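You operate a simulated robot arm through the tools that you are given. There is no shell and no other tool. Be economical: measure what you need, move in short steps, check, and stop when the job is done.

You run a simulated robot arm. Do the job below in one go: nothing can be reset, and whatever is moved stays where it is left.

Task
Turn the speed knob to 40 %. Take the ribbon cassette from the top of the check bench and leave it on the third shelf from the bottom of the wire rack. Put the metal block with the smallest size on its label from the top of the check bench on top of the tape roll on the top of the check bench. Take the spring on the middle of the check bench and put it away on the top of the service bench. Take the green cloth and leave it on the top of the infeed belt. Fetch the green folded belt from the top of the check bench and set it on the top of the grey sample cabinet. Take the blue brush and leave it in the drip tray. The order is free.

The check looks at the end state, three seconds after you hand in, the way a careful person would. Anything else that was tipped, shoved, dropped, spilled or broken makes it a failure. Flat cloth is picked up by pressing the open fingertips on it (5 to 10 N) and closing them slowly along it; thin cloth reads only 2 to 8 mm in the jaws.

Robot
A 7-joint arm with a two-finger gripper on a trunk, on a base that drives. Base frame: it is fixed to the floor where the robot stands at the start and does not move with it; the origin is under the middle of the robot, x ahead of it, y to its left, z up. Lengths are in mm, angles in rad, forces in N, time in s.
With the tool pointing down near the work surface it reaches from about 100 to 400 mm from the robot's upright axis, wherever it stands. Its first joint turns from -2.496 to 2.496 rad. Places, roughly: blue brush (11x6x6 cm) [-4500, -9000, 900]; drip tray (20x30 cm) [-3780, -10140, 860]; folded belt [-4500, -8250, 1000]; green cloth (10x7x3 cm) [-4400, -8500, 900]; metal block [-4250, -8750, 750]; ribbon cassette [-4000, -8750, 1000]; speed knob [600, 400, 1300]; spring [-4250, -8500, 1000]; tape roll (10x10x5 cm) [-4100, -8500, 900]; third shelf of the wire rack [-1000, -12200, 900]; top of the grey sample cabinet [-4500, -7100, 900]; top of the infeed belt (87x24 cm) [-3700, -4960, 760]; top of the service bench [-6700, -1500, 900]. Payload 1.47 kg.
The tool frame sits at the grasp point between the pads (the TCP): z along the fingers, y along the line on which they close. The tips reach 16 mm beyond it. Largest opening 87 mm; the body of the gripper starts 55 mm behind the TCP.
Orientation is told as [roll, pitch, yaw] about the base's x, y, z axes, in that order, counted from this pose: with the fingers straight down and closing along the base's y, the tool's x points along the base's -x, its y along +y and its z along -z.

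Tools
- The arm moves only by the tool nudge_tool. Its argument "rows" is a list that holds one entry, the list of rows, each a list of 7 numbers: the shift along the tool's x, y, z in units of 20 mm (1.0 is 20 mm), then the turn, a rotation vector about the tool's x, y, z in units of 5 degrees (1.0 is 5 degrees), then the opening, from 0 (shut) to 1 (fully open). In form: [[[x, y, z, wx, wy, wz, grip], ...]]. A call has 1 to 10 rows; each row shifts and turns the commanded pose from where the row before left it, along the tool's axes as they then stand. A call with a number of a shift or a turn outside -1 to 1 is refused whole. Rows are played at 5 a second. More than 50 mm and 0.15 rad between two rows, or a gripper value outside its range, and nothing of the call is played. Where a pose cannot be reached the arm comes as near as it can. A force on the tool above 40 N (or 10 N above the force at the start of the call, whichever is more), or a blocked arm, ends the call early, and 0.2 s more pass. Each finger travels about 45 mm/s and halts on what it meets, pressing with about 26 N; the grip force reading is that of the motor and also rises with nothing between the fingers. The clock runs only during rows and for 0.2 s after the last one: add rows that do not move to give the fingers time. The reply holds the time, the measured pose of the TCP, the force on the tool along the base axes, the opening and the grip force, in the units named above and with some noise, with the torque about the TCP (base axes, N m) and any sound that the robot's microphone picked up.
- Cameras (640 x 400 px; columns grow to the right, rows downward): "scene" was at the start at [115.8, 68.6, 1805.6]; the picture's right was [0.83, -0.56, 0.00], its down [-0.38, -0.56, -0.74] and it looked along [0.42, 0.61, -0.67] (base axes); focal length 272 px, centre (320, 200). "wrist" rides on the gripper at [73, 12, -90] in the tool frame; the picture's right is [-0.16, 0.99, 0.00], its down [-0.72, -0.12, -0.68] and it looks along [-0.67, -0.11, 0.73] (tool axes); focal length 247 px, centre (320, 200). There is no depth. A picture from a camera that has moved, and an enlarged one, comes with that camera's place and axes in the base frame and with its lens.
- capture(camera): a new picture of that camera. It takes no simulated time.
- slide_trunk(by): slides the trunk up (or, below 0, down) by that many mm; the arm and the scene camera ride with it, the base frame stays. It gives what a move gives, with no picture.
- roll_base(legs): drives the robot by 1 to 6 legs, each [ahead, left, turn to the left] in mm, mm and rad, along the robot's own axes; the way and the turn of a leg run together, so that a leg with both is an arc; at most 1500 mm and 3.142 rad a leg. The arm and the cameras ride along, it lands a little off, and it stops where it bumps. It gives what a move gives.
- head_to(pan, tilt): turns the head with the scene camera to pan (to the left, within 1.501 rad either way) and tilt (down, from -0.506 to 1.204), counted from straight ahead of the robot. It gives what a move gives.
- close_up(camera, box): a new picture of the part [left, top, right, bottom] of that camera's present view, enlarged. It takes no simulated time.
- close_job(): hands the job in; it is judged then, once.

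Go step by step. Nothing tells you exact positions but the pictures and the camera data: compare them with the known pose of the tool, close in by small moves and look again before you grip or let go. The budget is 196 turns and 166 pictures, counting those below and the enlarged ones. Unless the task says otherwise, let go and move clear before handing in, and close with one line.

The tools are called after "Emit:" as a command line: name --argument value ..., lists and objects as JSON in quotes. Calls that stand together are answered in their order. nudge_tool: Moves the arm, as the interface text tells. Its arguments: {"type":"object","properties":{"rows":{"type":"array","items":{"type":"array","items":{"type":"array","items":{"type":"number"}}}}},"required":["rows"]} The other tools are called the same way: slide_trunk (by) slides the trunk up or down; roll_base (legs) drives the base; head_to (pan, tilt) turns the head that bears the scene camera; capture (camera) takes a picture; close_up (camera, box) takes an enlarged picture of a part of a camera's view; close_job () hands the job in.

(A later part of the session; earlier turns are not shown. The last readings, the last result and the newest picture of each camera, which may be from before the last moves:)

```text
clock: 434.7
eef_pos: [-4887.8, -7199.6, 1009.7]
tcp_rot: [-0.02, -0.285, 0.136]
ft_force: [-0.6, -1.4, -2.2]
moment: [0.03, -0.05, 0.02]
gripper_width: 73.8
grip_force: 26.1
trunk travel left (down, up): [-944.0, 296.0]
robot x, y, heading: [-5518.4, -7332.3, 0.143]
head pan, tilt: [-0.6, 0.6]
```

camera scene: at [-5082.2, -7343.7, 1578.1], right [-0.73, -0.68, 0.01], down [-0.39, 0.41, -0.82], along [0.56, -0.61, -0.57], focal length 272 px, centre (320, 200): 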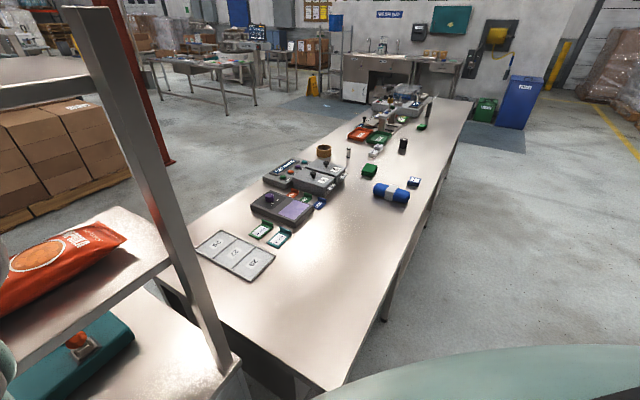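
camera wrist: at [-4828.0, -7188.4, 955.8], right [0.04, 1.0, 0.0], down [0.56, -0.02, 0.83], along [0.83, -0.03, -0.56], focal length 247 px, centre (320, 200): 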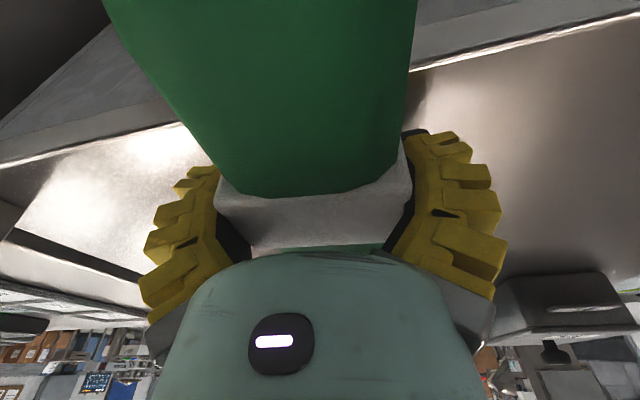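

Good. I'll raise the tool further relative to the trunk, then lower the trunk.

Emit:
nudge_tool --rows '[[[-0.28, 0, -0.96, 0, 0, 0, 0.5], [-0.28, 0, -0.96, 0, 0, 0, 0.5], [-0.28, 0, -0.96, 0, 0, 0, 0.5], [-0.28, 0, -0.96, 0, 0, 0, 0.5], [-0.28, 0, -0.96, 0, 0, 0, 0.5], [-0.5, 0, 0, 0, 0, 0, 0.5]]]'

Emit:
slide_trunk --by -170

Emit:
capture --camera "wrist"

Emit:
capture --camera "scene"

```text
clock: 436.1
eef_pos: [-4875.1, -7191.0, 1106.7]
tcp_rot: [-0.016, -0.285, 0.137]
ft_force: [-0.5, -0.1, -2.8]
moment: [-0.03, -0.02, 0.0]
gripper_width: 73.7
grip_force: 26.1
out of reach, approached as far as the arm can: row 1, 2, 5
trunk travel left (down, up): [-944.0, 296.0]
robot x, y, heading: [-5517.3, -7332.8, 0.139]
head pan, tilt: [-0.6, 0.6]
```

```text
clock: 438.1
eef_pos: [-4874.2, -7191.2, 937.8]
tcp_rot: [-0.018, -0.285, 0.136]
ft_force: [-0.1, -0.1, -2.3]
moment: [-0.02, -0.02, 0.02]
gripper_width: 73.5
grip_force: 26.1
trunk travel left (down, up): [-774.0, 466.0]
robot x, y, heading: [-5515.4, -7330.0, 0.141]
head pan, tilt: [-0.6, 0.6]
```

```text
52 pictures are left
camera wrist: at [-4970.1, -7190.8, 1001.5], right [0.02, 1.0, 0.03], down [0.51, -0.03, 0.86], along [0.86, 0.0, -0.51], focal length 247 px, centre (320, 200)
```

wrist: 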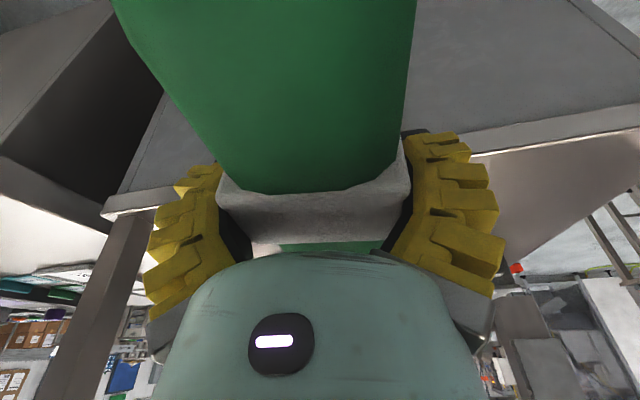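

```text
51 pictures are left
camera scene: at [-5387.8, -7390.1, 1454.1], right [-0.74, -0.67, 0.0], down [-0.38, 0.42, -0.82], along [0.55, -0.61, -0.57], focal length 272 px, centre (320, 200)
```

scene: 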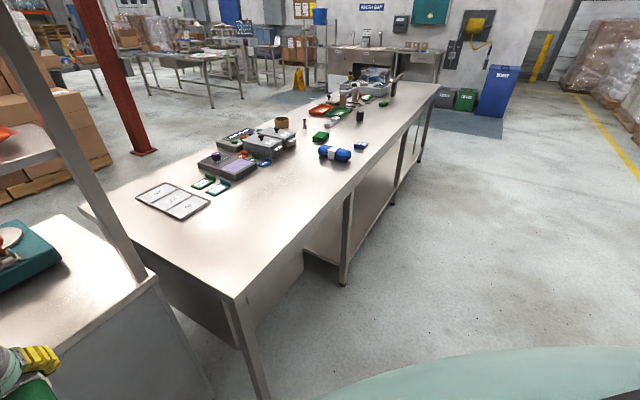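

The arm is flatter now, with the belt at 16° and clear of the top. I'll drive in 222 mm.

Emit:
roll_base --legs '[[222, 8, 0]]'

Emit:
capture --camera "wrist"

```text
clock: 439.8
eef_pos: [-4680.1, -7154.3, 926.7]
tcp_rot: [-0.024, -0.259, 0.143]
ft_force: [-0.1, 0.1, -2.1]
moment: [-0.01, 0.0, -0.04]
gripper_width: 73.4
grip_force: 26.3
trunk travel left (down, up): [-774.0, 466.0]
robot x, y, heading: [-5308.0, -7296.2, 0.152]
head pan, tilt: [-0.6, 0.6]
stopped in leg 1: the robot was blocked; the commanded pose is now the measured one
```

```text
50 pictures are left
camera wrist: at [-4775.4, -7153.2, 993.9], right [0.02, 1.0, 0.02], down [0.53, -0.02, 0.84], along [0.84, 0.0, -0.53], focal length 247 px, centre (320, 200)
```

wrist: 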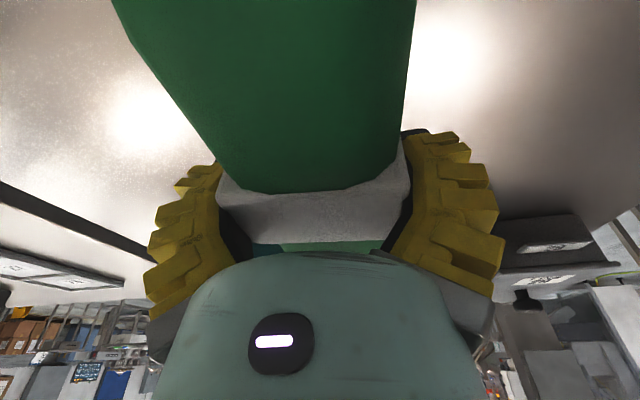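

Just short again, but lowering will also clear the board. I'll lower 18 mm and try the last 25 mm.

Emit:
slide_trunk --by -16

Emit:
roll_base --legs '[[25, 0, 0]]'

```text
clock: 440.4
eef_pos: [-4674.9, -7151.2, 912.9]
tcp_rot: [-0.022, -0.266, 0.146]
ft_force: [-0.3, 0.6, -3.5]
moment: [0.02, 0.0, 0.01]
gripper_width: 73.3
grip_force: 26.0
trunk travel left (down, up): [-758.0, 482.0]
robot x, y, heading: [-5308.2, -7296.1, 0.149]
head pan, tilt: [-0.6, 0.6]
```

```text
clock: 441.1
eef_pos: [-4677.0, -7153.1, 911.2]
tcp_rot: [-0.022, -0.258, 0.144]
ft_force: [0.2, -0.6, -2.6]
moment: [-0.03, -0.02, -0.01]
gripper_width: 73.3
grip_force: 25.7
trunk travel left (down, up): [-758.0, 482.0]
robot x, y, heading: [-5302.9, -7294.9, 0.148]
head pan, tilt: [-0.6, 0.6]
stopped in leg 1: the robot was blocked; the commanded pose is now the measured one
```

I'll set it down here and afterwards nudge it in with the fingers if needed. Lowering in small steps.

Emit:
slide_trunk --by -8

Emit:
slide_trunk --by -6

Emit:
slide_trunk --by -5

```text
clock: 441.7
eef_pos: [-4673.0, -7152.3, 907.4]
tcp_rot: [-0.023, -0.266, 0.143]
ft_force: [-0.1, 0.9, -1.9]
moment: [0.0, 0.0, 0.02]
gripper_width: 73.1
grip_force: 26.1
trunk travel left (down, up): [-750.0, 490.0]
robot x, y, heading: [-5302.4, -7296.4, 0.153]
head pan, tilt: [-0.6, 0.6]
```

```text
clock: 442.2
eef_pos: [-4670.3, -7151.3, 901.2]
tcp_rot: [-0.022, -0.266, 0.142]
ft_force: [-0.1, 0.0, -2.0]
moment: [-0.01, -0.04, -0.01]
gripper_width: 73.1
grip_force: 26.3
trunk travel left (down, up): [-744.0, 496.0]
robot x, y, heading: [-5304.3, -7295.8, 0.145]
head pan, tilt: [-0.6, 0.6]
```

```text
clock: 442.8
eef_pos: [-4670.0, -7151.3, 895.6]
tcp_rot: [-0.022, -0.267, 0.144]
ft_force: [-0.3, -0.2, -2.2]
moment: [0.0, 0.01, 0.04]
gripper_width: 73.0
grip_force: 25.8
trunk travel left (down, up): [-739.0, 501.0]
robot x, y, heading: [-5303.2, -7294.8, 0.152]
head pan, tilt: [-0.6, 0.6]
```

Still free; I'll try the last bit forward again here, then continue down.

Emit:
roll_base --legs '[[22, 0, 0]]'

Emit:
slide_trunk --by -6

Emit:
slide_trunk --by -6

```text
clock: 444.1
eef_pos: [-4669.8, -7152.7, 885.3]
tcp_rot: [-0.021, -0.253, 0.139]
ft_force: [4.0, 20.6, 25.3]
moment: [-0.42, 0.02, -0.28]
gripper_width: 72.3
grip_force: 26.0
trunk travel left (down, up): [-739.0, 501.0]
robot x, y, heading: [-5284.1, -7293.5, 0.15]
head pan, tilt: [-0.6, 0.6]
stopped in leg 1: the force on the tool passed its limit at 44 N (the readings are from after the stop); the commanded pose is now the measured one
```

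```text
clock: 444.6
eef_pos: [-4670.0, -7149.8, 885.1]
tcp_rot: [-0.022, -0.249, 0.142]
ft_force: [0.3, 13.7, 28.9]
moment: [-0.4, -0.07, 0.03]
gripper_width: 72.3
grip_force: 25.9
trunk travel left (down, up): [-735.0, 505.0]
robot x, y, heading: [-5288.1, -7295.6, 0.153]
head pan, tilt: [-0.6, 0.6]
stopped: the force on the tool passed its limit at 45 N (the readings are from after the stop); the commanded pose is now the measured one
```

```text
clock: 444.9
eef_pos: [-4670.4, -7151.2, 883.8]
tcp_rot: [-0.02, -0.248, 0.142]
ft_force: [-1.0, 10.7, 29.0]
moment: [-0.42, 0.04, 0.09]
gripper_width: 72.3
grip_force: 25.8
trunk travel left (down, up): [-734.0, 506.0]
robot x, y, heading: [-5287.0, -7294.0, 0.148]
head pan, tilt: [-0.6, 0.6]
stopped: the force on the tool passed its limit at 46 N (the readings are from after the stop); the commanded pose is now the measured one
```

Firm contact with the cabinet top. Releasing now.

Emit:
nudge_tool --rows '[[[0, 0, 0, 0, 0, 0, 0.85], [0, 0, 0, 0, 0, 0, 0.92], [0, 0, 0, 0, 0, 0, 1], [0, 0, 0, 0, 0, 0, 1], [0, 0, 0, 0, 0, 0, 1]]]'

Emit:
capture --camera "wrist"

```text
clock: 446.1
eef_pos: [-4670.1, -7150.0, 884.1]
tcp_rot: [-0.021, -0.245, 0.142]
ft_force: [1.1, -0.4, -0.8]
moment: [-0.03, -0.02, 0.0]
gripper_width: 87.0
grip_force: 0.1
trunk travel left (down, up): [-734.0, 506.0]
robot x, y, heading: [-5285.7, -7294.5, 0.15]
head pan, tilt: [-0.6, 0.6]
```

```text
49 pictures are left
camera wrist: at [-4762.7, -7149.0, 952.4], right [0.02, 1.0, 0.02], down [0.54, -0.02, 0.84], along [0.84, 0.0, -0.54], focal length 247 px, centre (320, 200)
```

wrist: 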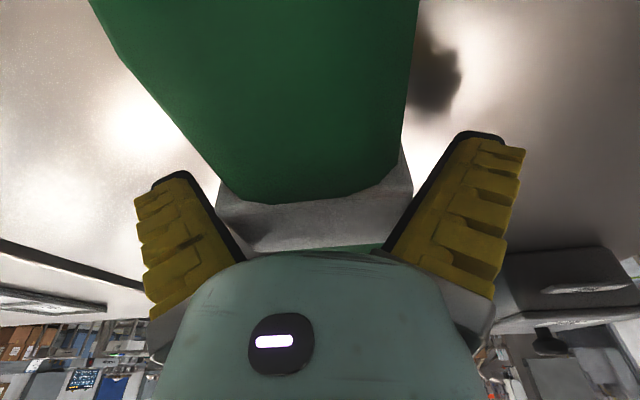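

Released. I'll raise the hand clear by 45 mm and check that the belt stays.

Emit:
slide_trunk --by 35

Emit:
roll_base --legs '[[-120, 0, 0]]'

Emit:
capture --camera "wrist"

```text
clock: 446.9
eef_pos: [-4684.0, -7156.1, 907.3]
tcp_rot: [-0.025, -0.226, 0.142]
ft_force: [-0.4, 0.2, 0.7]
moment: [0.01, 0.01, -0.01]
gripper_width: 86.8
grip_force: 0.1
trunk travel left (down, up): [-769.0, 471.0]
robot x, y, heading: [-5290.4, -7292.9, 0.153]
head pan, tilt: [-0.6, 0.6]
```

```text
clock: 448.2
eef_pos: [-4775.8, -7165.3, 927.4]
tcp_rot: [-0.02, -0.259, 0.144]
ft_force: [-0.3, 0.4, -1.0]
moment: [0.03, 0.02, 0.0]
gripper_width: 87.0
grip_force: 0.0
trunk travel left (down, up): [-769.0, 471.0]
robot x, y, heading: [-5405.7, -7310.0, 0.155]
head pan, tilt: [-0.6, 0.6]
```

```text
48 pictures are left
camera wrist: at [-4869.6, -7164.7, 993.7], right [0.02, 1.0, 0.02], down [0.53, -0.03, 0.84], along [0.85, 0.0, -0.53], focal length 247 px, centre (320, 200)
```

wrist: 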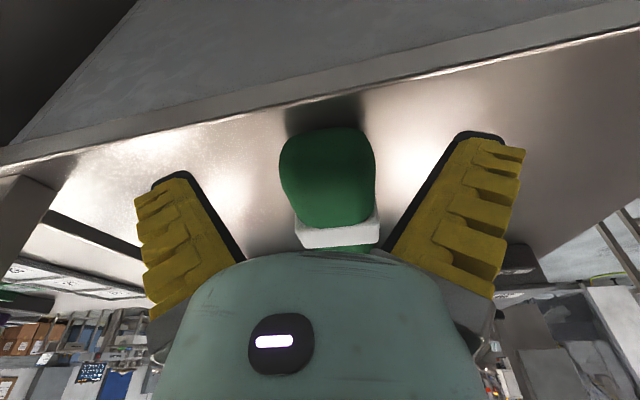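

The belt lies flat on the grey cabinet. Next the 25 mm block: I'll back out, raise and drive south along the west side to it, keeping this slightly pitched posture for reach.

Emit:
roll_base --legs '[[-250, 0, 0], [0, 0, -0.15]]'

Emit:
slide_trunk --by 150

Emit:
roll_base --legs '[[0, -1380, 0], [520, 0, 0]]'

Emit:
nudge_tool --rows '[[[-1, 0, 0.25, 0, 0, 0, 1], [-1, 0, 0.25, 0, 0, 0, 1], [-1, 0, 0.25, 0, 0, 0, 1]]]'

Emit:
capture --camera "wrist"

```text
clock: 450.6
eef_pos: [-5008.6, -7298.4, 927.7]
tcp_rot: [-0.021, -0.259, -0.007]
ft_force: [0.0, -0.4, 0.1]
moment: [-0.01, 0.03, 0.0]
gripper_width: 87.1
grip_force: 0.0
trunk travel left (down, up): [-769.0, 471.0]
robot x, y, heading: [-5654.7, -7350.4, -0.0]
head pan, tilt: [-0.6, 0.6]
```

```text
clock: 452.4
eef_pos: [-5009.6, -7299.2, 1076.1]
tcp_rot: [-0.021, -0.259, -0.007]
ft_force: [-0.1, -0.8, -0.4]
moment: [-0.03, 0.01, 0.02]
gripper_width: 87.1
grip_force: 0.0
trunk travel left (down, up): [-919.0, 321.0]
robot x, y, heading: [-5652.1, -7349.0, 0.003]
head pan, tilt: [-0.6, 0.6]
```

```text
clock: 461.9
eef_pos: [-4497.7, -8678.8, 1077.1]
tcp_rot: [-0.021, -0.258, -0.014]
ft_force: [-0.1, -0.6, 0.2]
moment: [0.0, -0.01, 0.03]
gripper_width: 87.1
grip_force: 0.1
trunk travel left (down, up): [-919.0, 321.0]
robot x, y, heading: [-5138.6, -8723.8, -0.007]
head pan, tilt: [-0.6, 0.6]
```

```text
clock: 462.6
eef_pos: [-4434.1, -8679.7, 1076.5]
tcp_rot: [-0.02, -0.26, -0.014]
ft_force: [-0.1, 0.0, 0.9]
moment: [-0.01, 0.02, 0.02]
gripper_width: 87.0
grip_force: 0.1
trunk travel left (down, up): [-919.0, 321.0]
robot x, y, heading: [-5138.2, -8724.9, -0.004]
head pan, tilt: [-0.6, 0.6]
```

```text
47 pictures are left
camera wrist: at [-4527.0, -8663.4, 1144.0], right [0.17, 0.98, 0.02], down [0.52, -0.11, 0.85], along [0.83, -0.13, -0.53], focal length 247 px, centre (320, 200)
```

wrist: 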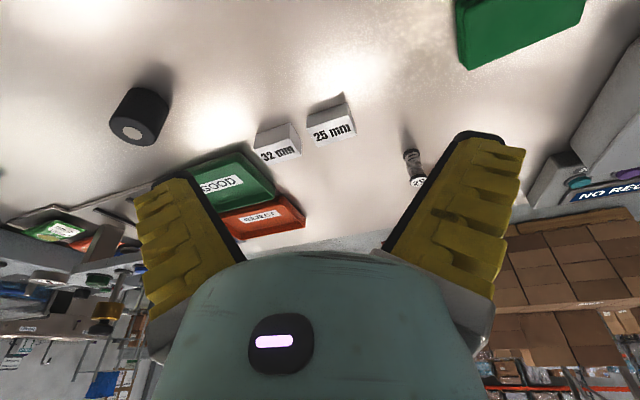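

The 25 mm block is at (−4300, −8680), about 75 mm long and 8.5° off the y axis, close to the 32 mm block. I'll make the tool vertical, turn it 80° to grip across the short side, and roll closer.

Emit:
nudge_tool --rows '[[[0, 0, 0, 0, 1, 0, 1], [0, 0, 0, 0, 1, 0, 1], [0, 0, 0, 0, 0.96, 0, 1], [0, 0, 0, 0, 0, 1, 1], [0, 0, 0, 0, 0, 1, 1], [0, 0, 0, 0, 0, 1, 1], [0, 0, 0, 0, 0, 1, 1], [0, 0, 0, 0, 0, 1, 1], [0, 0, 0, 0, 0, 1, 1], [0, 0, 0, 0, 0, 1, 1]]]'

Emit:
nudge_tool --rows '[[[0, 0, 0, 0, 0, 1, 1], [0, 0, 0, 0, 0, 1, 1], [0, 0, 0, 0, 0, 1, 1], [0, 0, 0, 0, 0, 1, 1], [0, 0, 0, 0, 0, 1, 1], [0, 0, 0, 0, 0, 1, 1], [0, 0, 0, 0, 0, 1, 1], [0, 0, 0, 0, 0, 1, 1], [0, 0, 0, 0, 0, 1, 1]]]'

Emit:
roll_base --legs '[[130, 0, 0]]'

Emit:
capture --camera "wrist"

```text
clock: 464.9
eef_pos: [-4443.3, -8676.6, 1079.5]
tcp_rot: [-0.017, -0.013, -0.632]
ft_force: [-0.6, -0.1, -0.1]
moment: [0.02, 0.0, 0.03]
gripper_width: 86.9
grip_force: 0.1
out of reach, approached as far as the arm can: row 3
trunk travel left (down, up): [-919.0, 321.0]
robot x, y, heading: [-5140.2, -8721.7, -0.009]
head pan, tilt: [-0.6, 0.6]
```

```text
clock: 466.9
eef_pos: [-4443.5, -8677.6, 1080.1]
tcp_rot: [-0.001, -0.019, -1.416]
ft_force: [0.3, 0.4, -0.2]
moment: [0.04, -0.01, 0.0]
gripper_width: 87.0
grip_force: 0.2
trunk travel left (down, up): [-919.0, 321.0]
robot x, y, heading: [-5139.3, -8724.2, -0.009]
head pan, tilt: [-0.6, 0.6]
```

```text
clock: 468.1
eef_pos: [-4311.7, -8678.2, 1080.8]
tcp_rot: [-0.003, -0.02, -1.418]
ft_force: [-0.2, -0.3, 0.2]
moment: [0.01, 0.0, 0.0]
gripper_width: 87.0
grip_force: 0.1
trunk travel left (down, up): [-919.0, 321.0]
robot x, y, heading: [-5010.1, -8728.0, -0.009]
head pan, tilt: [-0.6, 0.6]
```

```text
46 pictures are left
camera wrist: at [-4311.2, -8602.4, 1168.1], right [1.0, 0.0, 0.0], down [0.0, -0.72, 0.69], along [0.0, -0.69, -0.72], focal length 247 px, centre (320, 200)
```

wrist: 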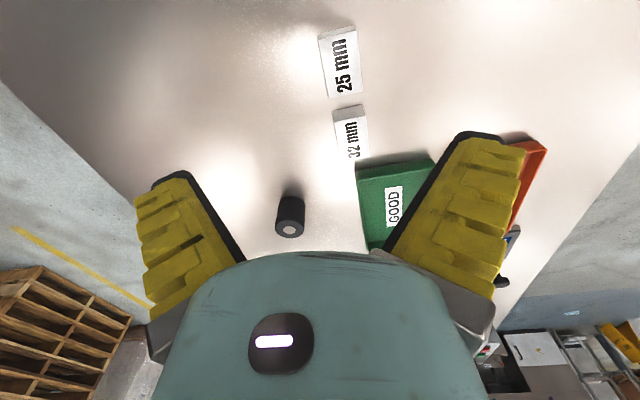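

Block centre is (−4289, −8679). I'll roll 22 mm further and lower for a closer look.

Emit:
roll_base --legs '[[22, 0, 0]]'

Emit:
slide_trunk --by -135

Emit:
capture --camera "wrist"

```text
clock: 468.9
eef_pos: [-4290.3, -8679.4, 1080.4]
tcp_rot: [-0.002, -0.019, -1.416]
ft_force: [0.2, 0.0, 0.2]
moment: [0.02, -0.02, 0.02]
gripper_width: 87.0
grip_force: 0.0
trunk travel left (down, up): [-919.0, 321.0]
robot x, y, heading: [-4989.1, -8723.5, -0.004]
head pan, tilt: [-0.6, 0.6]
```

```text
clock: 470.6
eef_pos: [-4289.9, -8679.0, 946.3]
tcp_rot: [-0.003, -0.02, -1.416]
ft_force: [0.3, -1.1, 0.3]
moment: [0.0, -0.02, 0.01]
gripper_width: 86.9
grip_force: 0.0
trunk travel left (down, up): [-784.0, 456.0]
robot x, y, heading: [-4990.1, -8724.2, -0.007]
head pan, tilt: [-0.6, 0.6]
```

```text
45 pictures are left
camera wrist: at [-4288.7, -8602.8, 1033.5], right [1.0, 0.0, 0.0], down [0.0, -0.72, 0.69], along [0.0, -0.69, -0.72], focal length 247 px, centre (320, 200)
```

wrist: 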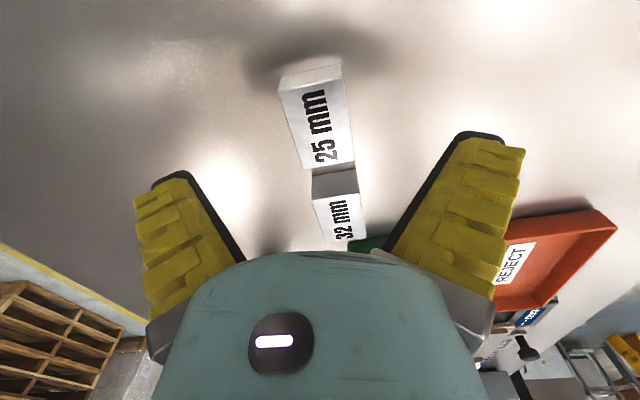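

Well centred; block ~59×36 mm. I'll descend to grip, close and lift.

Emit:
slide_trunk --by -66

Emit:
nudge_tool --rows '[[[0, 0, 0, 0, 0, 0, 0.8], [0, 0, 0, 0, 0, 0, 0.6], [0, 0, 0, 0, 0, 0, 0.45], [0, 0, 0, 0, 0, 0, 0.3], [0, 0, 0, 0, 0, 0, 0.2], [0, 0, 0, 0, 0, 0, 0.2], [0, 0, 0, 0, 0, 0, 0.2]]]'

Emit:
slide_trunk --by 150

Emit:
capture --camera "wrist"

```text
clock: 471.6
eef_pos: [-4289.9, -8678.5, 880.1]
tcp_rot: [-0.003, -0.017, -1.416]
ft_force: [0.4, 1.0, 0.6]
moment: [0.0, 0.04, -0.03]
gripper_width: 86.7
grip_force: 0.1
trunk travel left (down, up): [-718.0, 522.0]
robot x, y, heading: [-4988.9, -8723.3, -0.006]
head pan, tilt: [-0.6, 0.6]
```

```text
clock: 473.2
eef_pos: [-4288.3, -8679.1, 879.7]
tcp_rot: [0.0, -0.02, -1.418]
ft_force: [-4.1, -0.1, 9.3]
moment: [-0.03, 0.08, -0.02]
gripper_width: 35.0
grip_force: 26.0
trunk travel left (down, up): [-718.0, 522.0]
robot x, y, heading: [-4990.8, -8726.5, -0.007]
head pan, tilt: [-0.6, 0.6]
```

```text
clock: 475.0
eef_pos: [-4289.7, -8679.8, 1029.6]
tcp_rot: [-0.004, -0.018, -1.417]
ft_force: [0.4, -0.6, -1.3]
moment: [0.0, -0.01, -0.05]
gripper_width: 34.5
grip_force: 25.8
trunk travel left (down, up): [-868.0, 372.0]
robot x, y, heading: [-4987.6, -8725.3, -0.006]
head pan, tilt: [-0.6, 0.6]
```

```text
44 pictures are left
camera wrist: at [-4289.3, -8602.9, 1116.8], right [1.0, 0.0, 0.0], down [0.0, -0.72, 0.69], along [0.0, -0.69, -0.72], focal length 247 px, centre (320, 200)
```

wrist: 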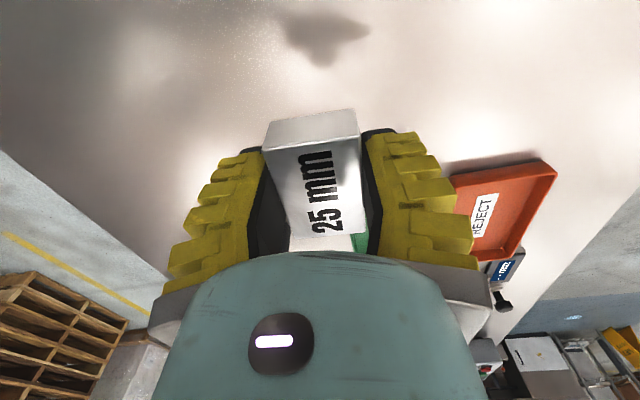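

The 25 mm block is held. The tape roll must be reached from the east, so I'll drive round the south end with the arm raised.

Emit:
slide_trunk --by 160

Emit:
roll_base --legs '[[-190, 0, 0], [0, -1150, 0], [0, -1100, 0], [0, 0, 3.14]]'

Emit:
roll_base --legs '[[-1450, 0, 0], [-870, 0, 0], [0, -1250, 0], [0, -1150, 0]]'

Emit:
capture --camera "wrist"

```text
clock: 476.8
eef_pos: [-4290.3, -8679.3, 1190.0]
tcp_rot: [-0.004, -0.019, -1.418]
ft_force: [0.3, -0.7, -0.8]
moment: [-0.04, 0.02, 0.0]
gripper_width: 34.6
grip_force: 26.0
trunk travel left (down, up): [-1028.0, 212.0]
robot x, y, heading: [-4986.3, -8721.1, -0.009]
head pan, tilt: [-0.6, 0.6]
```

```text
clock: 496.1
eef_pos: [-5932.1, -10929.6, 1190.0]
tcp_rot: [-0.002, -0.019, 1.61]
ft_force: [0.5, -0.3, -1.7]
moment: [0.02, 0.0, 0.0]
gripper_width: 34.7
grip_force: 26.6
trunk travel left (down, up): [-1028.0, 212.0]
robot x, y, heading: [-5231.7, -10965.6, 3.021]
head pan, tilt: [-0.6, 0.6]
```

```text
clock: 519.0
eef_pos: [-3292.3, -8831.5, 1189.7]
tcp_rot: [-0.003, -0.019, 1.595]
ft_force: [0.1, -0.1, -1.4]
moment: [0.04, -0.03, 0.02]
gripper_width: 34.2
grip_force: 26.1
trunk travel left (down, up): [-1028.0, 212.0]
robot x, y, heading: [-2595.4, -8876.5, 3.008]
head pan, tilt: [-0.6, 0.6]
```

```text
43 pictures are left
camera wrist: at [-3302.4, -8904.4, 1277.1], right [-0.99, 0.13, 0.0], down [0.1, 0.71, 0.69], along [0.09, 0.69, -0.72], focal length 247 px, centre (320, 200)
```

wrist: 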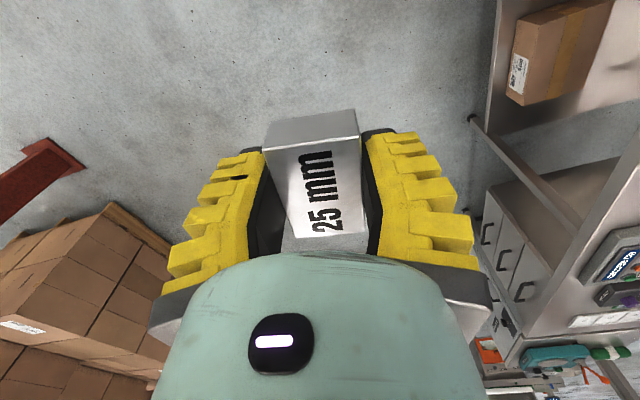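

I'm on the east side, heading well matched to the bench. I'll drive in toward the tape roll (about (−4068, −8474)), arm high.

Emit:
roll_base --legs '[[300, -251, 0], [430, 0, 0]]'

Emit:
capture --camera "wrist"

Emit:
capture --camera "scene"

```text
clock: 523.6
eef_pos: [-3973.7, -8468.9, 1188.5]
tcp_rot: [-0.003, -0.019, 1.58]
ft_force: [0.7, 0.4, -1.6]
moment: [0.01, -0.01, 0.0]
gripper_width: 34.6
grip_force: 26.2
trunk travel left (down, up): [-1028.0, 212.0]
robot x, y, heading: [-3274.3, -8522.6, 2.987]
head pan, tilt: [-0.6, 0.6]
```

```text
42 pictures are left
camera wrist: at [-3984.4, -8541.7, 1277.1], right [-0.99, 0.15, 0.0], down [0.11, 0.71, 0.69], along [0.1, 0.69, -0.72], focal length 247 px, centre (320, 200)
```

wrist: 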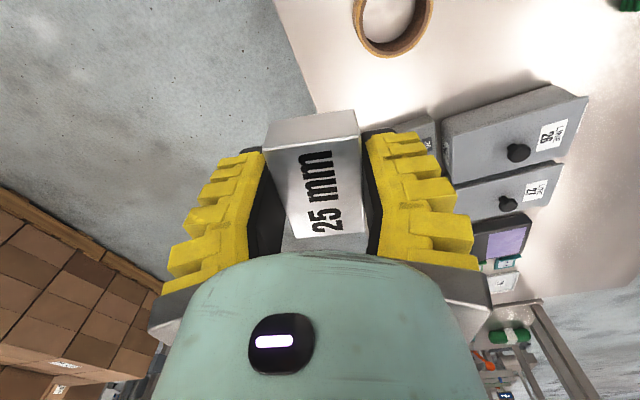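

```text
41 pictures are left
camera scene: at [-3384.1, -8434.1, 1708.1], right [0.9, 0.43, 0.0], down [0.24, -0.51, -0.82], along [-0.35, 0.75, -0.57], focal length 272 px, centre (320, 200)
```

scene: 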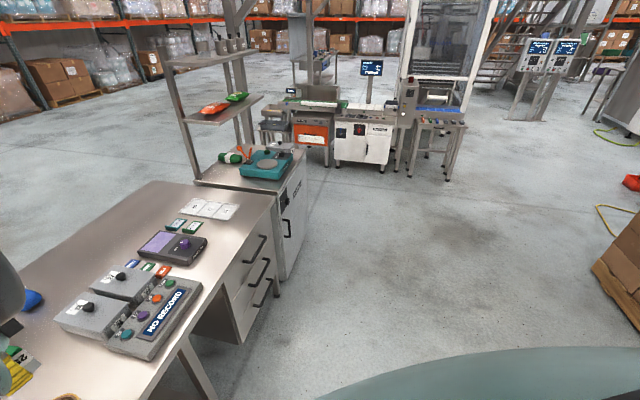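

The tape roll is at about (−4067, −8482), outer ⌀100, inner ~⌀80, so the 59 mm block must sit along the rim: block centre 37 mm east of the roll's centre. I'll move above that point and lower for a closer look.

Emit:
roll_base --legs '[[53, 21, 0]]'

Emit:
slide_trunk --by -160

Emit:
capture --camera "wrist"

```text
clock: 524.6
eef_pos: [-4028.6, -8481.5, 1189.0]
tcp_rot: [-0.001, -0.02, 1.58]
ft_force: [0.1, 0.5, -1.8]
moment: [-0.01, -0.02, -0.01]
gripper_width: 34.8
grip_force: 25.7
trunk travel left (down, up): [-1028.0, 212.0]
robot x, y, heading: [-3331.2, -8534.1, 2.991]
head pan, tilt: [-0.6, 0.6]
```

```text
clock: 526.4
eef_pos: [-4029.5, -8481.3, 1029.3]
tcp_rot: [-0.001, -0.02, 1.581]
ft_force: [0.0, 0.3, -2.3]
moment: [0.02, 0.02, 0.01]
gripper_width: 34.6
grip_force: 26.1
trunk travel left (down, up): [-868.0, 372.0]
robot x, y, heading: [-3326.5, -8536.8, 2.99]
head pan, tilt: [-0.6, 0.6]
```

```text
40 pictures are left
camera wrist: at [-4040.1, -8555.3, 1117.3], right [-0.99, 0.15, 0.0], down [0.11, 0.71, 0.69], along [0.1, 0.69, -0.72], focal length 247 px, centre (320, 200)
```

wrist: 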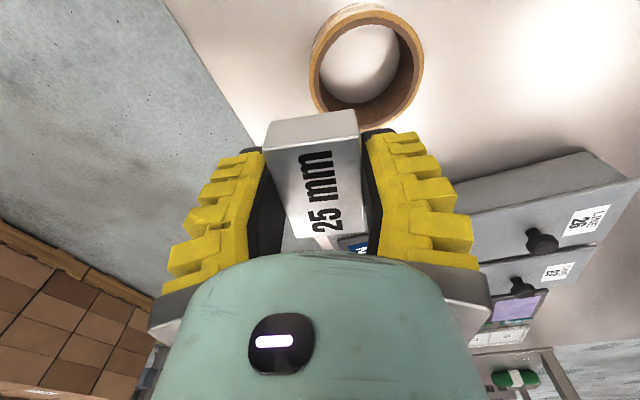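

Refined roll centre: (−4068, −8487). I'll correct 6 mm south, lower to about 15 mm above the rim, and check.

Emit:
nudge_tool --rows '[[[0.3, 0.12, 0, 0, 0, 0, 0.2], [0, 0, 0, 0, 0, 0, 0.2]]]'

Emit:
slide_trunk --by -80

Emit:
capture --camera "wrist"

```text
clock: 527.0
eef_pos: [-4031.5, -8486.8, 1030.9]
tcp_rot: [-0.004, -0.021, 1.582]
ft_force: [0.6, -0.2, -1.4]
moment: [0.0, 0.0, 0.01]
gripper_width: 34.7
grip_force: 26.1
trunk travel left (down, up): [-868.0, 372.0]
robot x, y, heading: [-3330.5, -8537.4, 2.99]
head pan, tilt: [-0.6, 0.6]
```

```text
clock: 528.2
eef_pos: [-4032.0, -8487.6, 949.9]
tcp_rot: [-0.001, -0.019, 1.581]
ft_force: [0.6, 0.3, -1.2]
moment: [-0.02, -0.04, 0.0]
gripper_width: 34.5
grip_force: 26.0
trunk travel left (down, up): [-788.0, 452.0]
robot x, y, heading: [-3330.6, -8535.8, 2.983]
head pan, tilt: [-0.6, 0.6]
```

```text
39 pictures are left
camera wrist: at [-4042.5, -8561.2, 1037.4], right [-0.99, 0.15, 0.0], down [0.11, 0.71, 0.69], along [0.1, 0.69, -0.72], focal length 247 px, centre (320, 200)
```

wrist: 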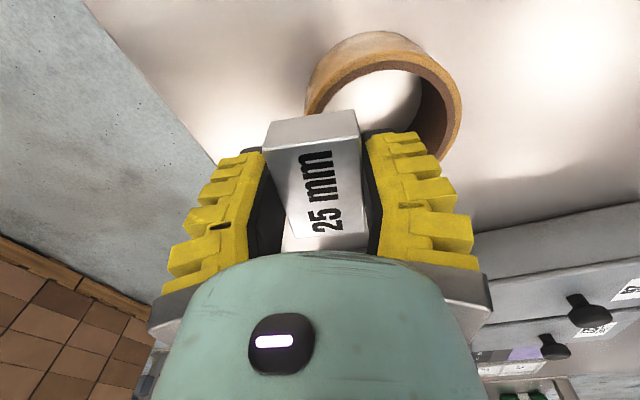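

Using the closer view, the roll's centre is (−4068, −8473). I'll correct 14 mm north and lower in small steps to contact.

Emit:
nudge_tool --rows '[[[-0.35, 0, 0, 0, 0, 0, 0.2], [-0.35, 0, 0, 0, 0, 0, 0.2], [0, 0, 0, 0, 0, 0, 0.2]]]'

Emit:
slide_trunk --by -12

Emit:
capture --camera "wrist"

```text
clock: 529.0
eef_pos: [-4030.9, -8474.5, 949.1]
tcp_rot: [-0.002, -0.021, 1.583]
ft_force: [0.6, 0.0, -1.6]
moment: [0.02, 0.0, 0.0]
gripper_width: 34.5
grip_force: 26.3
trunk travel left (down, up): [-788.0, 452.0]
robot x, y, heading: [-3331.3, -8535.7, 2.987]
head pan, tilt: [-0.6, 0.6]
```

```text
clock: 529.6
eef_pos: [-4031.0, -8473.3, 938.3]
tcp_rot: [0.0, -0.02, 1.582]
ft_force: [-0.2, -0.1, -1.3]
moment: [-0.03, -0.01, -0.02]
gripper_width: 34.9
grip_force: 25.7
trunk travel left (down, up): [-776.0, 464.0]
robot x, y, heading: [-3333.6, -8534.4, 2.988]
head pan, tilt: [-0.6, 0.6]
```

```text
38 pictures are left
camera wrist: at [-4042.2, -8547.1, 1025.4], right [-0.99, 0.15, 0.0], down [0.11, 0.71, 0.69], along [0.1, 0.69, -0.72], focal length 247 px, centre (320, 200)
```

wrist: 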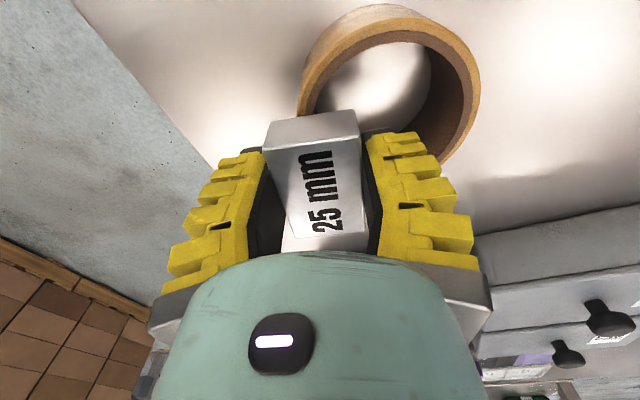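

All rim points agree with the centre (−4068, −8474). Lowering to contact.

Emit:
slide_trunk --by -6

Emit:
slide_trunk --by -4

Emit:
slide_trunk --by -4

```text
clock: 530.1
eef_pos: [-4030.8, -8474.0, 932.5]
tcp_rot: [-0.003, -0.02, 1.582]
ft_force: [0.1, 0.1, -1.0]
moment: [0.0, -0.03, -0.01]
gripper_width: 34.7
grip_force: 26.2
trunk travel left (down, up): [-770.0, 470.0]
robot x, y, heading: [-3329.9, -8535.2, 2.992]
head pan, tilt: [-0.6, 0.6]
```

```text
clock: 530.7
eef_pos: [-4032.0, -8473.9, 927.8]
tcp_rot: [0.001, -0.02, 1.581]
ft_force: [1.3, 0.9, 5.7]
moment: [-0.03, 0.03, 0.03]
gripper_width: 35.0
grip_force: 26.3
trunk travel left (down, up): [-766.0, 474.0]
robot x, y, heading: [-3329.9, -8537.1, 2.994]
head pan, tilt: [-0.6, 0.6]
```

```text
clock: 531.2
eef_pos: [-4033.3, -8474.0, 925.9]
tcp_rot: [0.002, -0.02, 1.582]
ft_force: [2.8, 0.6, 12.5]
moment: [0.03, -0.04, -0.06]
gripper_width: 35.7
grip_force: 25.8
trunk travel left (down, up): [-762.0, 478.0]
robot x, y, heading: [-3328.7, -8542.1, 2.99]
head pan, tilt: [-0.6, 0.6]
```

Contact on the rim (12 N). I'll open gently and rise.

Emit:
nudge_tool --rows '[[[0, 0, 0, 0, 0, 0, 0.43], [0, 0, 0, 0, 0, 0, 0.5], [0, 0, 0, 0, 0, 0, 0.6], [0, 0, 0, 0, 0, 0, 0.65], [0, 0, 0, 0, 0, 0, 0.65]]]'

Emit:
slide_trunk --by 120

Emit:
capture --camera "wrist"

```text
clock: 532.4
eef_pos: [-4031.0, -8473.9, 923.5]
tcp_rot: [-0.002, -0.019, 1.581]
ft_force: [-0.6, 0.0, 0.8]
moment: [-0.03, -0.01, 0.0]
gripper_width: 61.4
grip_force: 3.7
trunk travel left (down, up): [-762.0, 478.0]
robot x, y, heading: [-3327.9, -8540.0, 2.992]
head pan, tilt: [-0.6, 0.6]
```

```text
clock: 533.9
eef_pos: [-4031.4, -8474.5, 1043.1]
tcp_rot: [-0.002, -0.018, 1.58]
ft_force: [-1.0, 0.3, 0.0]
moment: [0.0, 0.03, 0.03]
gripper_width: 61.4
grip_force: 3.7
trunk travel left (down, up): [-882.0, 358.0]
robot x, y, heading: [-3331.2, -8534.4, 2.992]
head pan, tilt: [-0.6, 0.6]
```

```text
37 pictures are left
camera wrist: at [-4041.9, -8547.7, 1131.1], right [-0.99, 0.15, 0.0], down [0.11, 0.71, 0.69], along [0.1, 0.69, -0.72], focal length 247 px, centre (320, 200)
```

wrist: 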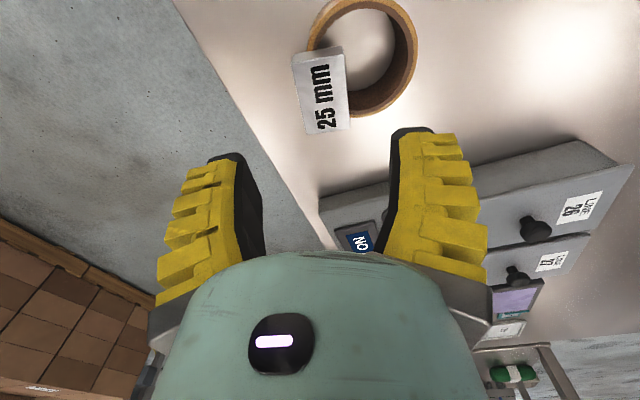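

The block rests on the tape roll's rim, centred as planned. Now the spring: I'll turn the tool square with the robot so the wrist camera looks west toward it.

Emit:
nudge_tool --rows '[[[0, 0, 0, 0, 0, -1, 0.65], [0, 0, 0, 0, 0, -1, 0.65], [0, 0, 0, 0, 0, -1, 0.65], [0, 0, 0, 0, 0, -1, 0.65], [0, 0, 0, 0, 0, -1, 0.65], [0, 0, 0, 0, 0, -1, 0.65], [0, 0, 0, 0, 0, -1, 0.65], [0, 0, 0, 0, 0, -1, 0.65]]]'

Emit:
nudge_tool --rows '[[[0, 0, 0, 0, 0, -1, 0.65], [0, 0, 0, 0, 0, -1, 0.65], [0, 0, 0, 0, 0, -1, 0.65], [0, 0, 0, 0, 0, -1, 0.65], [0, 0, 0, 0, 0, -1, 0.65], [0, 0, 0, 0, 0, -1, 0.65], [0, 0, 0, 0, 0, -1, 0.65], [0, 0, 0, 0, 0, -1, 0.65]]]'

Emit:
capture --camera "wrist"

```text
clock: 535.7
eef_pos: [-4031.7, -8474.8, 1044.1]
tcp_rot: [-0.013, -0.013, 2.282]
ft_force: [0.9, -0.1, -0.1]
moment: [-0.03, -0.01, 0.02]
gripper_width: 61.5
grip_force: 3.7
trunk travel left (down, up): [-882.0, 358.0]
robot x, y, heading: [-3328.1, -8540.1, 2.987]
head pan, tilt: [-0.6, 0.6]
```

```text
clock: 537.5
eef_pos: [-4030.4, -8473.8, 1043.5]
tcp_rot: [-0.02, -0.001, 2.979]
ft_force: [-0.1, 0.5, 0.3]
moment: [-0.01, 0.01, -0.03]
gripper_width: 61.3
grip_force: 3.3
trunk travel left (down, up): [-882.0, 358.0]
robot x, y, heading: [-3332.6, -8535.8, 2.992]
head pan, tilt: [-0.6, 0.6]
```

```text
36 pictures are left
camera wrist: at [-3961.0, -8497.7, 1132.2], right [-0.32, -0.95, -0.02], down [-0.7, 0.22, 0.68], along [-0.64, 0.23, -0.73], focal length 247 px, centre (320, 200)
```

wrist: 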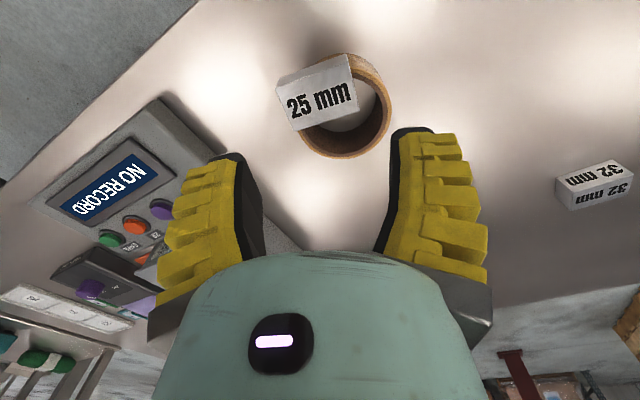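

The spring is hidden behind the right finger. I'll roll 85 mm ahead and 104 mm left to bring it into view.

Emit:
roll_base --legs '[[0, 104, 0], [75, 0, 0]]'

Emit:
capture --camera "wrist"

```text
clock: 539.3
eef_pos: [-4122.0, -8564.6, 1044.6]
tcp_rot: [-0.02, -0.002, 2.977]
ft_force: [-0.4, -0.5, 0.1]
moment: [-0.02, -0.01, -0.02]
gripper_width: 61.4
grip_force: 3.6
trunk travel left (down, up): [-882.0, 358.0]
robot x, y, heading: [-3423.3, -8626.5, 2.989]
head pan, tilt: [-0.6, 0.6]
```

```text
35 pictures are left
camera wrist: at [-4051.1, -8589.1, 1132.2], right [-0.32, -0.95, -0.02], down [-0.7, 0.22, 0.68], along [-0.64, 0.23, -0.73], focal length 247 px, centre (320, 200)
```

wrist: 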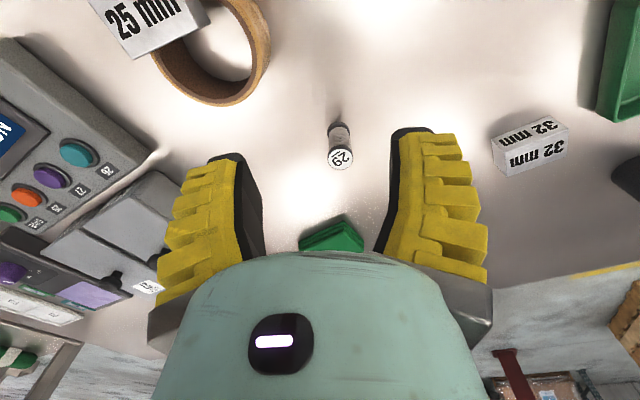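

The spring stands upright at (−4190, −8560), top z≈917, ⌀25 mm. I'll reach further by pitching the tool forward 20° while extending.

Emit:
nudge_tool --rows '[[[0, 0, 0, 0, -1, 0, 0.65], [0, 0, 0, 0, -1, 0, 0.65], [0, 0, 0, 0, -1, 0, 0.65], [0, 0, 0, 0, -1, 0, 0.65], [-0.93, 0, 0.34, 0, 0, 0, 0.65], [-0.93, 0, 0.34, 0, 0, 0, 0.65], [-0.93, 0, 0.34, 0, 0, 0, 0.65]]]'

Emit:
capture --camera "wrist"

```text
clock: 540.9
eef_pos: [-4180.9, -8555.0, 1043.4]
tcp_rot: [-0.02, -0.352, 2.984]
ft_force: [-0.3, -0.5, 0.7]
moment: [-0.02, 0.01, -0.02]
gripper_width: 61.1
grip_force: 2.8
trunk travel left (down, up): [-882.0, 358.0]
robot x, y, heading: [-3420.5, -8630.3, 2.987]
head pan, tilt: [-0.6, 0.6]
```

```text
34 pictures are left
camera wrist: at [-4084.6, -8583.2, 1101.0], right [-0.31, -0.95, 0.03], down [-0.42, 0.17, 0.89], along [-0.85, 0.26, -0.45], focal length 247 px, centre (320, 200)
```

wrist: 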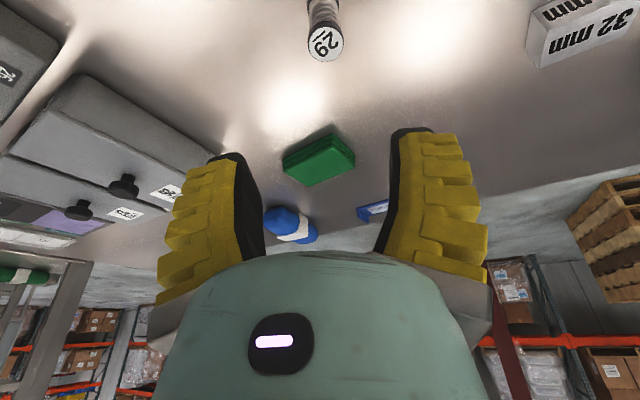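

Reach is fine now. I'll align over the spring and descend, checking once on the way.

Emit:
nudge_tool --rows '[[[-0.4, 0.32, 0.15, 0, 0, 0, 0.65], [0, 0, 0, 0, 0, 0, 0.65]]]'

Emit:
slide_trunk --by -85

Emit:
capture --camera "wrist"

```text
clock: 541.5
eef_pos: [-4186.6, -8561.3, 1043.8]
tcp_rot: [-0.021, -0.351, 2.983]
ft_force: [0.1, 1.0, 1.1]
moment: [0.0, -0.01, 0.02]
gripper_width: 61.4
grip_force: 3.7
out of reach, approached as far as the arm can: row 1
trunk travel left (down, up): [-882.0, 358.0]
robot x, y, heading: [-3420.0, -8629.2, 2.99]
head pan, tilt: [-0.6, 0.6]
```

```text
clock: 542.7
eef_pos: [-4185.9, -8562.4, 958.7]
tcp_rot: [-0.019, -0.351, 2.987]
ft_force: [-0.7, -0.1, -0.3]
moment: [0.01, 0.01, -0.01]
gripper_width: 61.3
grip_force: 3.9
trunk travel left (down, up): [-797.0, 443.0]
robot x, y, heading: [-3423.2, -8627.8, 2.989]
head pan, tilt: [-0.6, 0.6]
```

```text
33 pictures are left
camera wrist: at [-4090.4, -8589.2, 1017.6], right [-0.31, -0.95, 0.03], down [-0.42, 0.17, 0.89], along [-0.85, 0.26, -0.45], focal length 247 px, centre (320, 200)
```

wrist: 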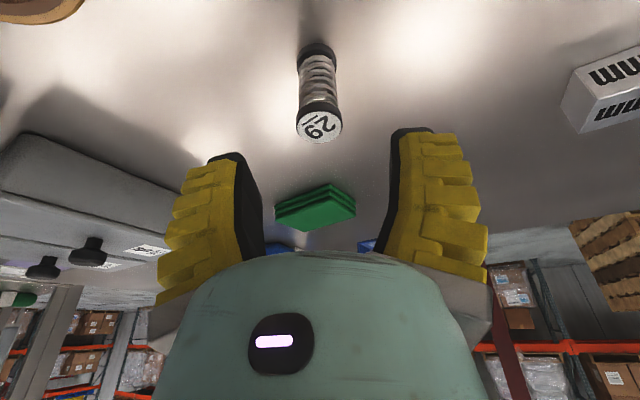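

It is indeed a coil spring, centred between the fingers. Down 62 mm, close and lift.

Emit:
slide_trunk --by -62

Emit:
nudge_tool --rows '[[[0, 0, 0, 0, 0, 0, 0.5], [0, 0, 0, 0, 0, 0, 0.35], [0, 0, 0, 0, 0, 0, 0.25], [0, 0, 0, 0, 0, 0, 0.15], [0, 0, 0, 0, 0, 0, 0.15], [0, 0, 0, 0, 0, 0, 0.15]]]'

Emit:
slide_trunk --by 120

Emit:
capture --camera "wrist"

```text
clock: 543.8
eef_pos: [-4187.0, -8561.3, 897.2]
tcp_rot: [-0.02, -0.35, 2.984]
ft_force: [-0.3, 1.1, 0.5]
moment: [0.0, -0.01, -0.01]
gripper_width: 61.7
grip_force: 3.5
trunk travel left (down, up): [-735.0, 505.0]
robot x, y, heading: [-3418.9, -8627.0, 2.99]
head pan, tilt: [-0.6, 0.6]
```

```text
clock: 545.1
eef_pos: [-4187.3, -8561.1, 898.5]
tcp_rot: [-0.022, -0.353, 2.986]
ft_force: [1.8, -0.5, 5.1]
moment: [-0.06, 0.07, 0.05]
gripper_width: 19.9
grip_force: 26.0
trunk travel left (down, up): [-735.0, 505.0]
robot x, y, heading: [-3424.8, -8630.2, 2.988]
head pan, tilt: [-0.6, 0.6]
```

```text
clock: 546.6
eef_pos: [-4185.3, -8560.4, 1016.1]
tcp_rot: [-0.021, -0.352, 2.985]
ft_force: [-0.7, -0.6, -1.4]
moment: [-0.01, 0.03, 0.02]
gripper_width: 18.7
grip_force: 26.4
trunk travel left (down, up): [-855.0, 385.0]
robot x, y, heading: [-3425.2, -8625.4, 2.99]
head pan, tilt: [-0.6, 0.6]
```

```text
32 pictures are left
camera wrist: at [-4089.8, -8589.1, 1075.0], right [-0.31, -0.95, 0.03], down [-0.42, 0.17, 0.89], along [-0.85, 0.26, -0.46], focal length 247 px, centre (320, 200)
```

wrist: 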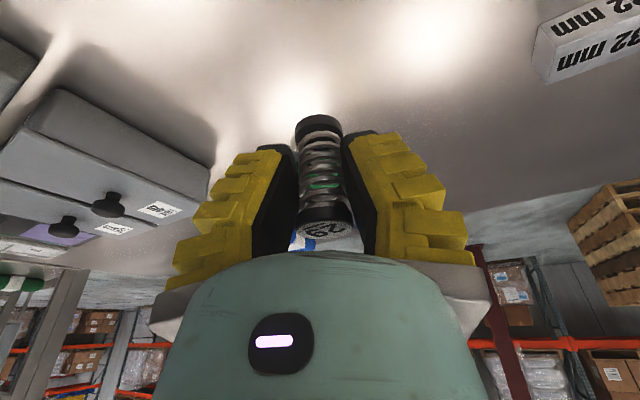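

The spring is held. I'll raise it and drive north between the cabinet and the infeed machine, then west, and look toward the service bench.

Emit:
slide_trunk --by 180

Emit:
roll_base --legs '[[-330, 0, 0], [180, -1186, 0], [180, -1186, 0], [1284, 195, 0]]'

Emit:
capture --camera "scene"

```text
clock: 548.6
eef_pos: [-4185.5, -8560.9, 1198.0]
tcp_rot: [-0.021, -0.35, 2.983]
ft_force: [-0.2, -0.5, 0.1]
moment: [0.01, 0.02, 0.01]
gripper_width: 18.4
grip_force: 26.1
trunk travel left (down, up): [-1035.0, 205.0]
robot x, y, heading: [-3423.2, -8630.1, 2.991]
head pan, tilt: [-0.6, 0.6]
```

```text
clock: 568.5
eef_pos: [-5208.8, -6247.7, 1197.4]
tcp_rot: [-0.02, -0.35, 3.002]
ft_force: [0.3, 0.5, -0.8]
moment: [-0.01, -0.01, -0.03]
gripper_width: 16.7
grip_force: 25.9
trunk travel left (down, up): [-1035.0, 205.0]
robot x, y, heading: [-4443.4, -6302.4, 3.008]
head pan, tilt: [-0.6, 0.6]
```

```text
31 pictures are left
camera scene: at [-4553.4, -6213.7, 1715.1], right [0.9, 0.44, 0.0], down [0.25, -0.51, -0.82], along [-0.37, 0.74, -0.57], focal length 272 px, centre (320, 200)
```

scene: 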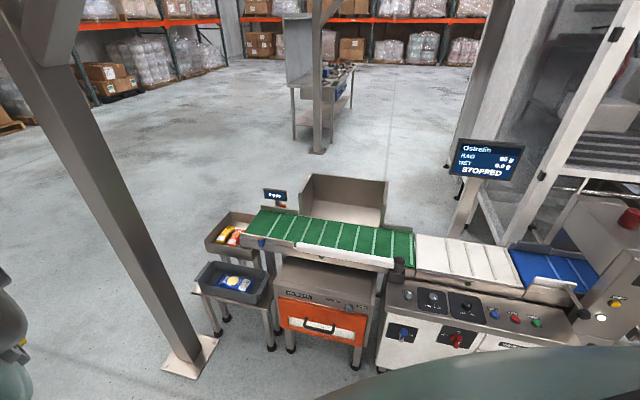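

The infeed line is in view (the blue belt at right is the infeed), a post stands at (−5640, −5820), and a bench beyond is likely the service bench. I'll enlarge that.

Emit:
close_up --camera "scene" --box '[260, 30, 400, 170]'

```text
2.86 times, centred on (330, 100) of scene
camera zoom: at [-4553.4, -6213.7, 1715.1], right [0.9, 0.44, 0.0], down [0.25, -0.51, -0.82], along [-0.37, 0.74, -0.57], focal length 778 px, centre (291, 486)
```

zoom: 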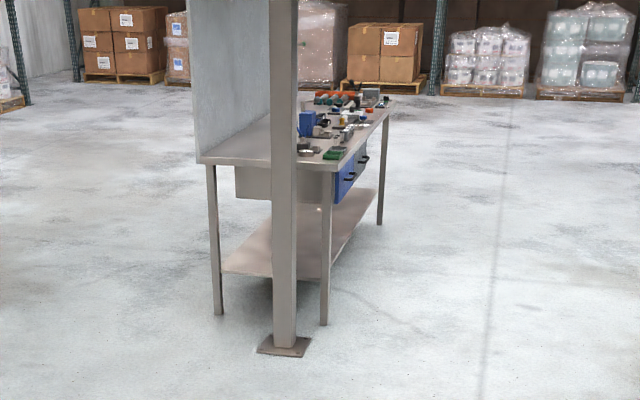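

That's the service bench, front facing east, with a post at its south-east corner (−6268, −2847). I'll go west of the first post, turn north so the arm leads, and drive up on its east side.

Emit:
roll_base --legs '[[885, 193, 0], [885, 193, 0], [0, 0, -1.437], [1150, 0, 0]]'

Emit:
capture --camera "wrist"

```text
clock: 586.5
eef_pos: [-6265.1, -4540.3, 1197.4]
tcp_rot: [-0.023, -0.351, 1.54]
ft_force: [-0.1, 0.3, 0.2]
moment: [0.04, 0.02, 0.0]
gripper_width: 16.3
grip_force: 26.1
trunk travel left (down, up): [-1035.0, 205.0]
robot x, y, heading: [-6230.4, -5306.7, 1.549]
head pan, tilt: [-0.6, 0.6]
```

```text
29 pictures are left
camera wrist: at [-6281.3, -4638.2, 1255.2], right [-0.98, 0.18, 0.03], down [0.11, 0.44, 0.89], along [0.15, 0.88, -0.46], focal length 247 px, centre (320, 200)
```

wrist: 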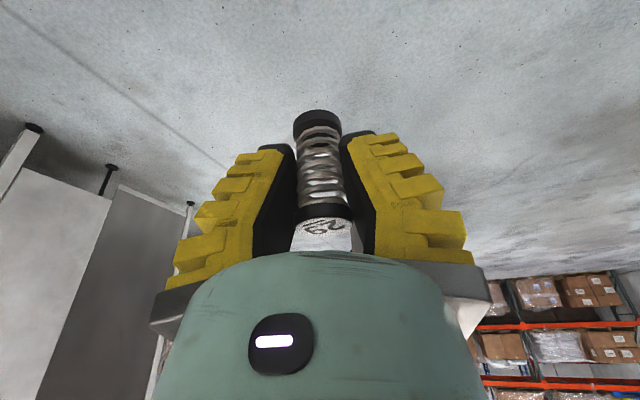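

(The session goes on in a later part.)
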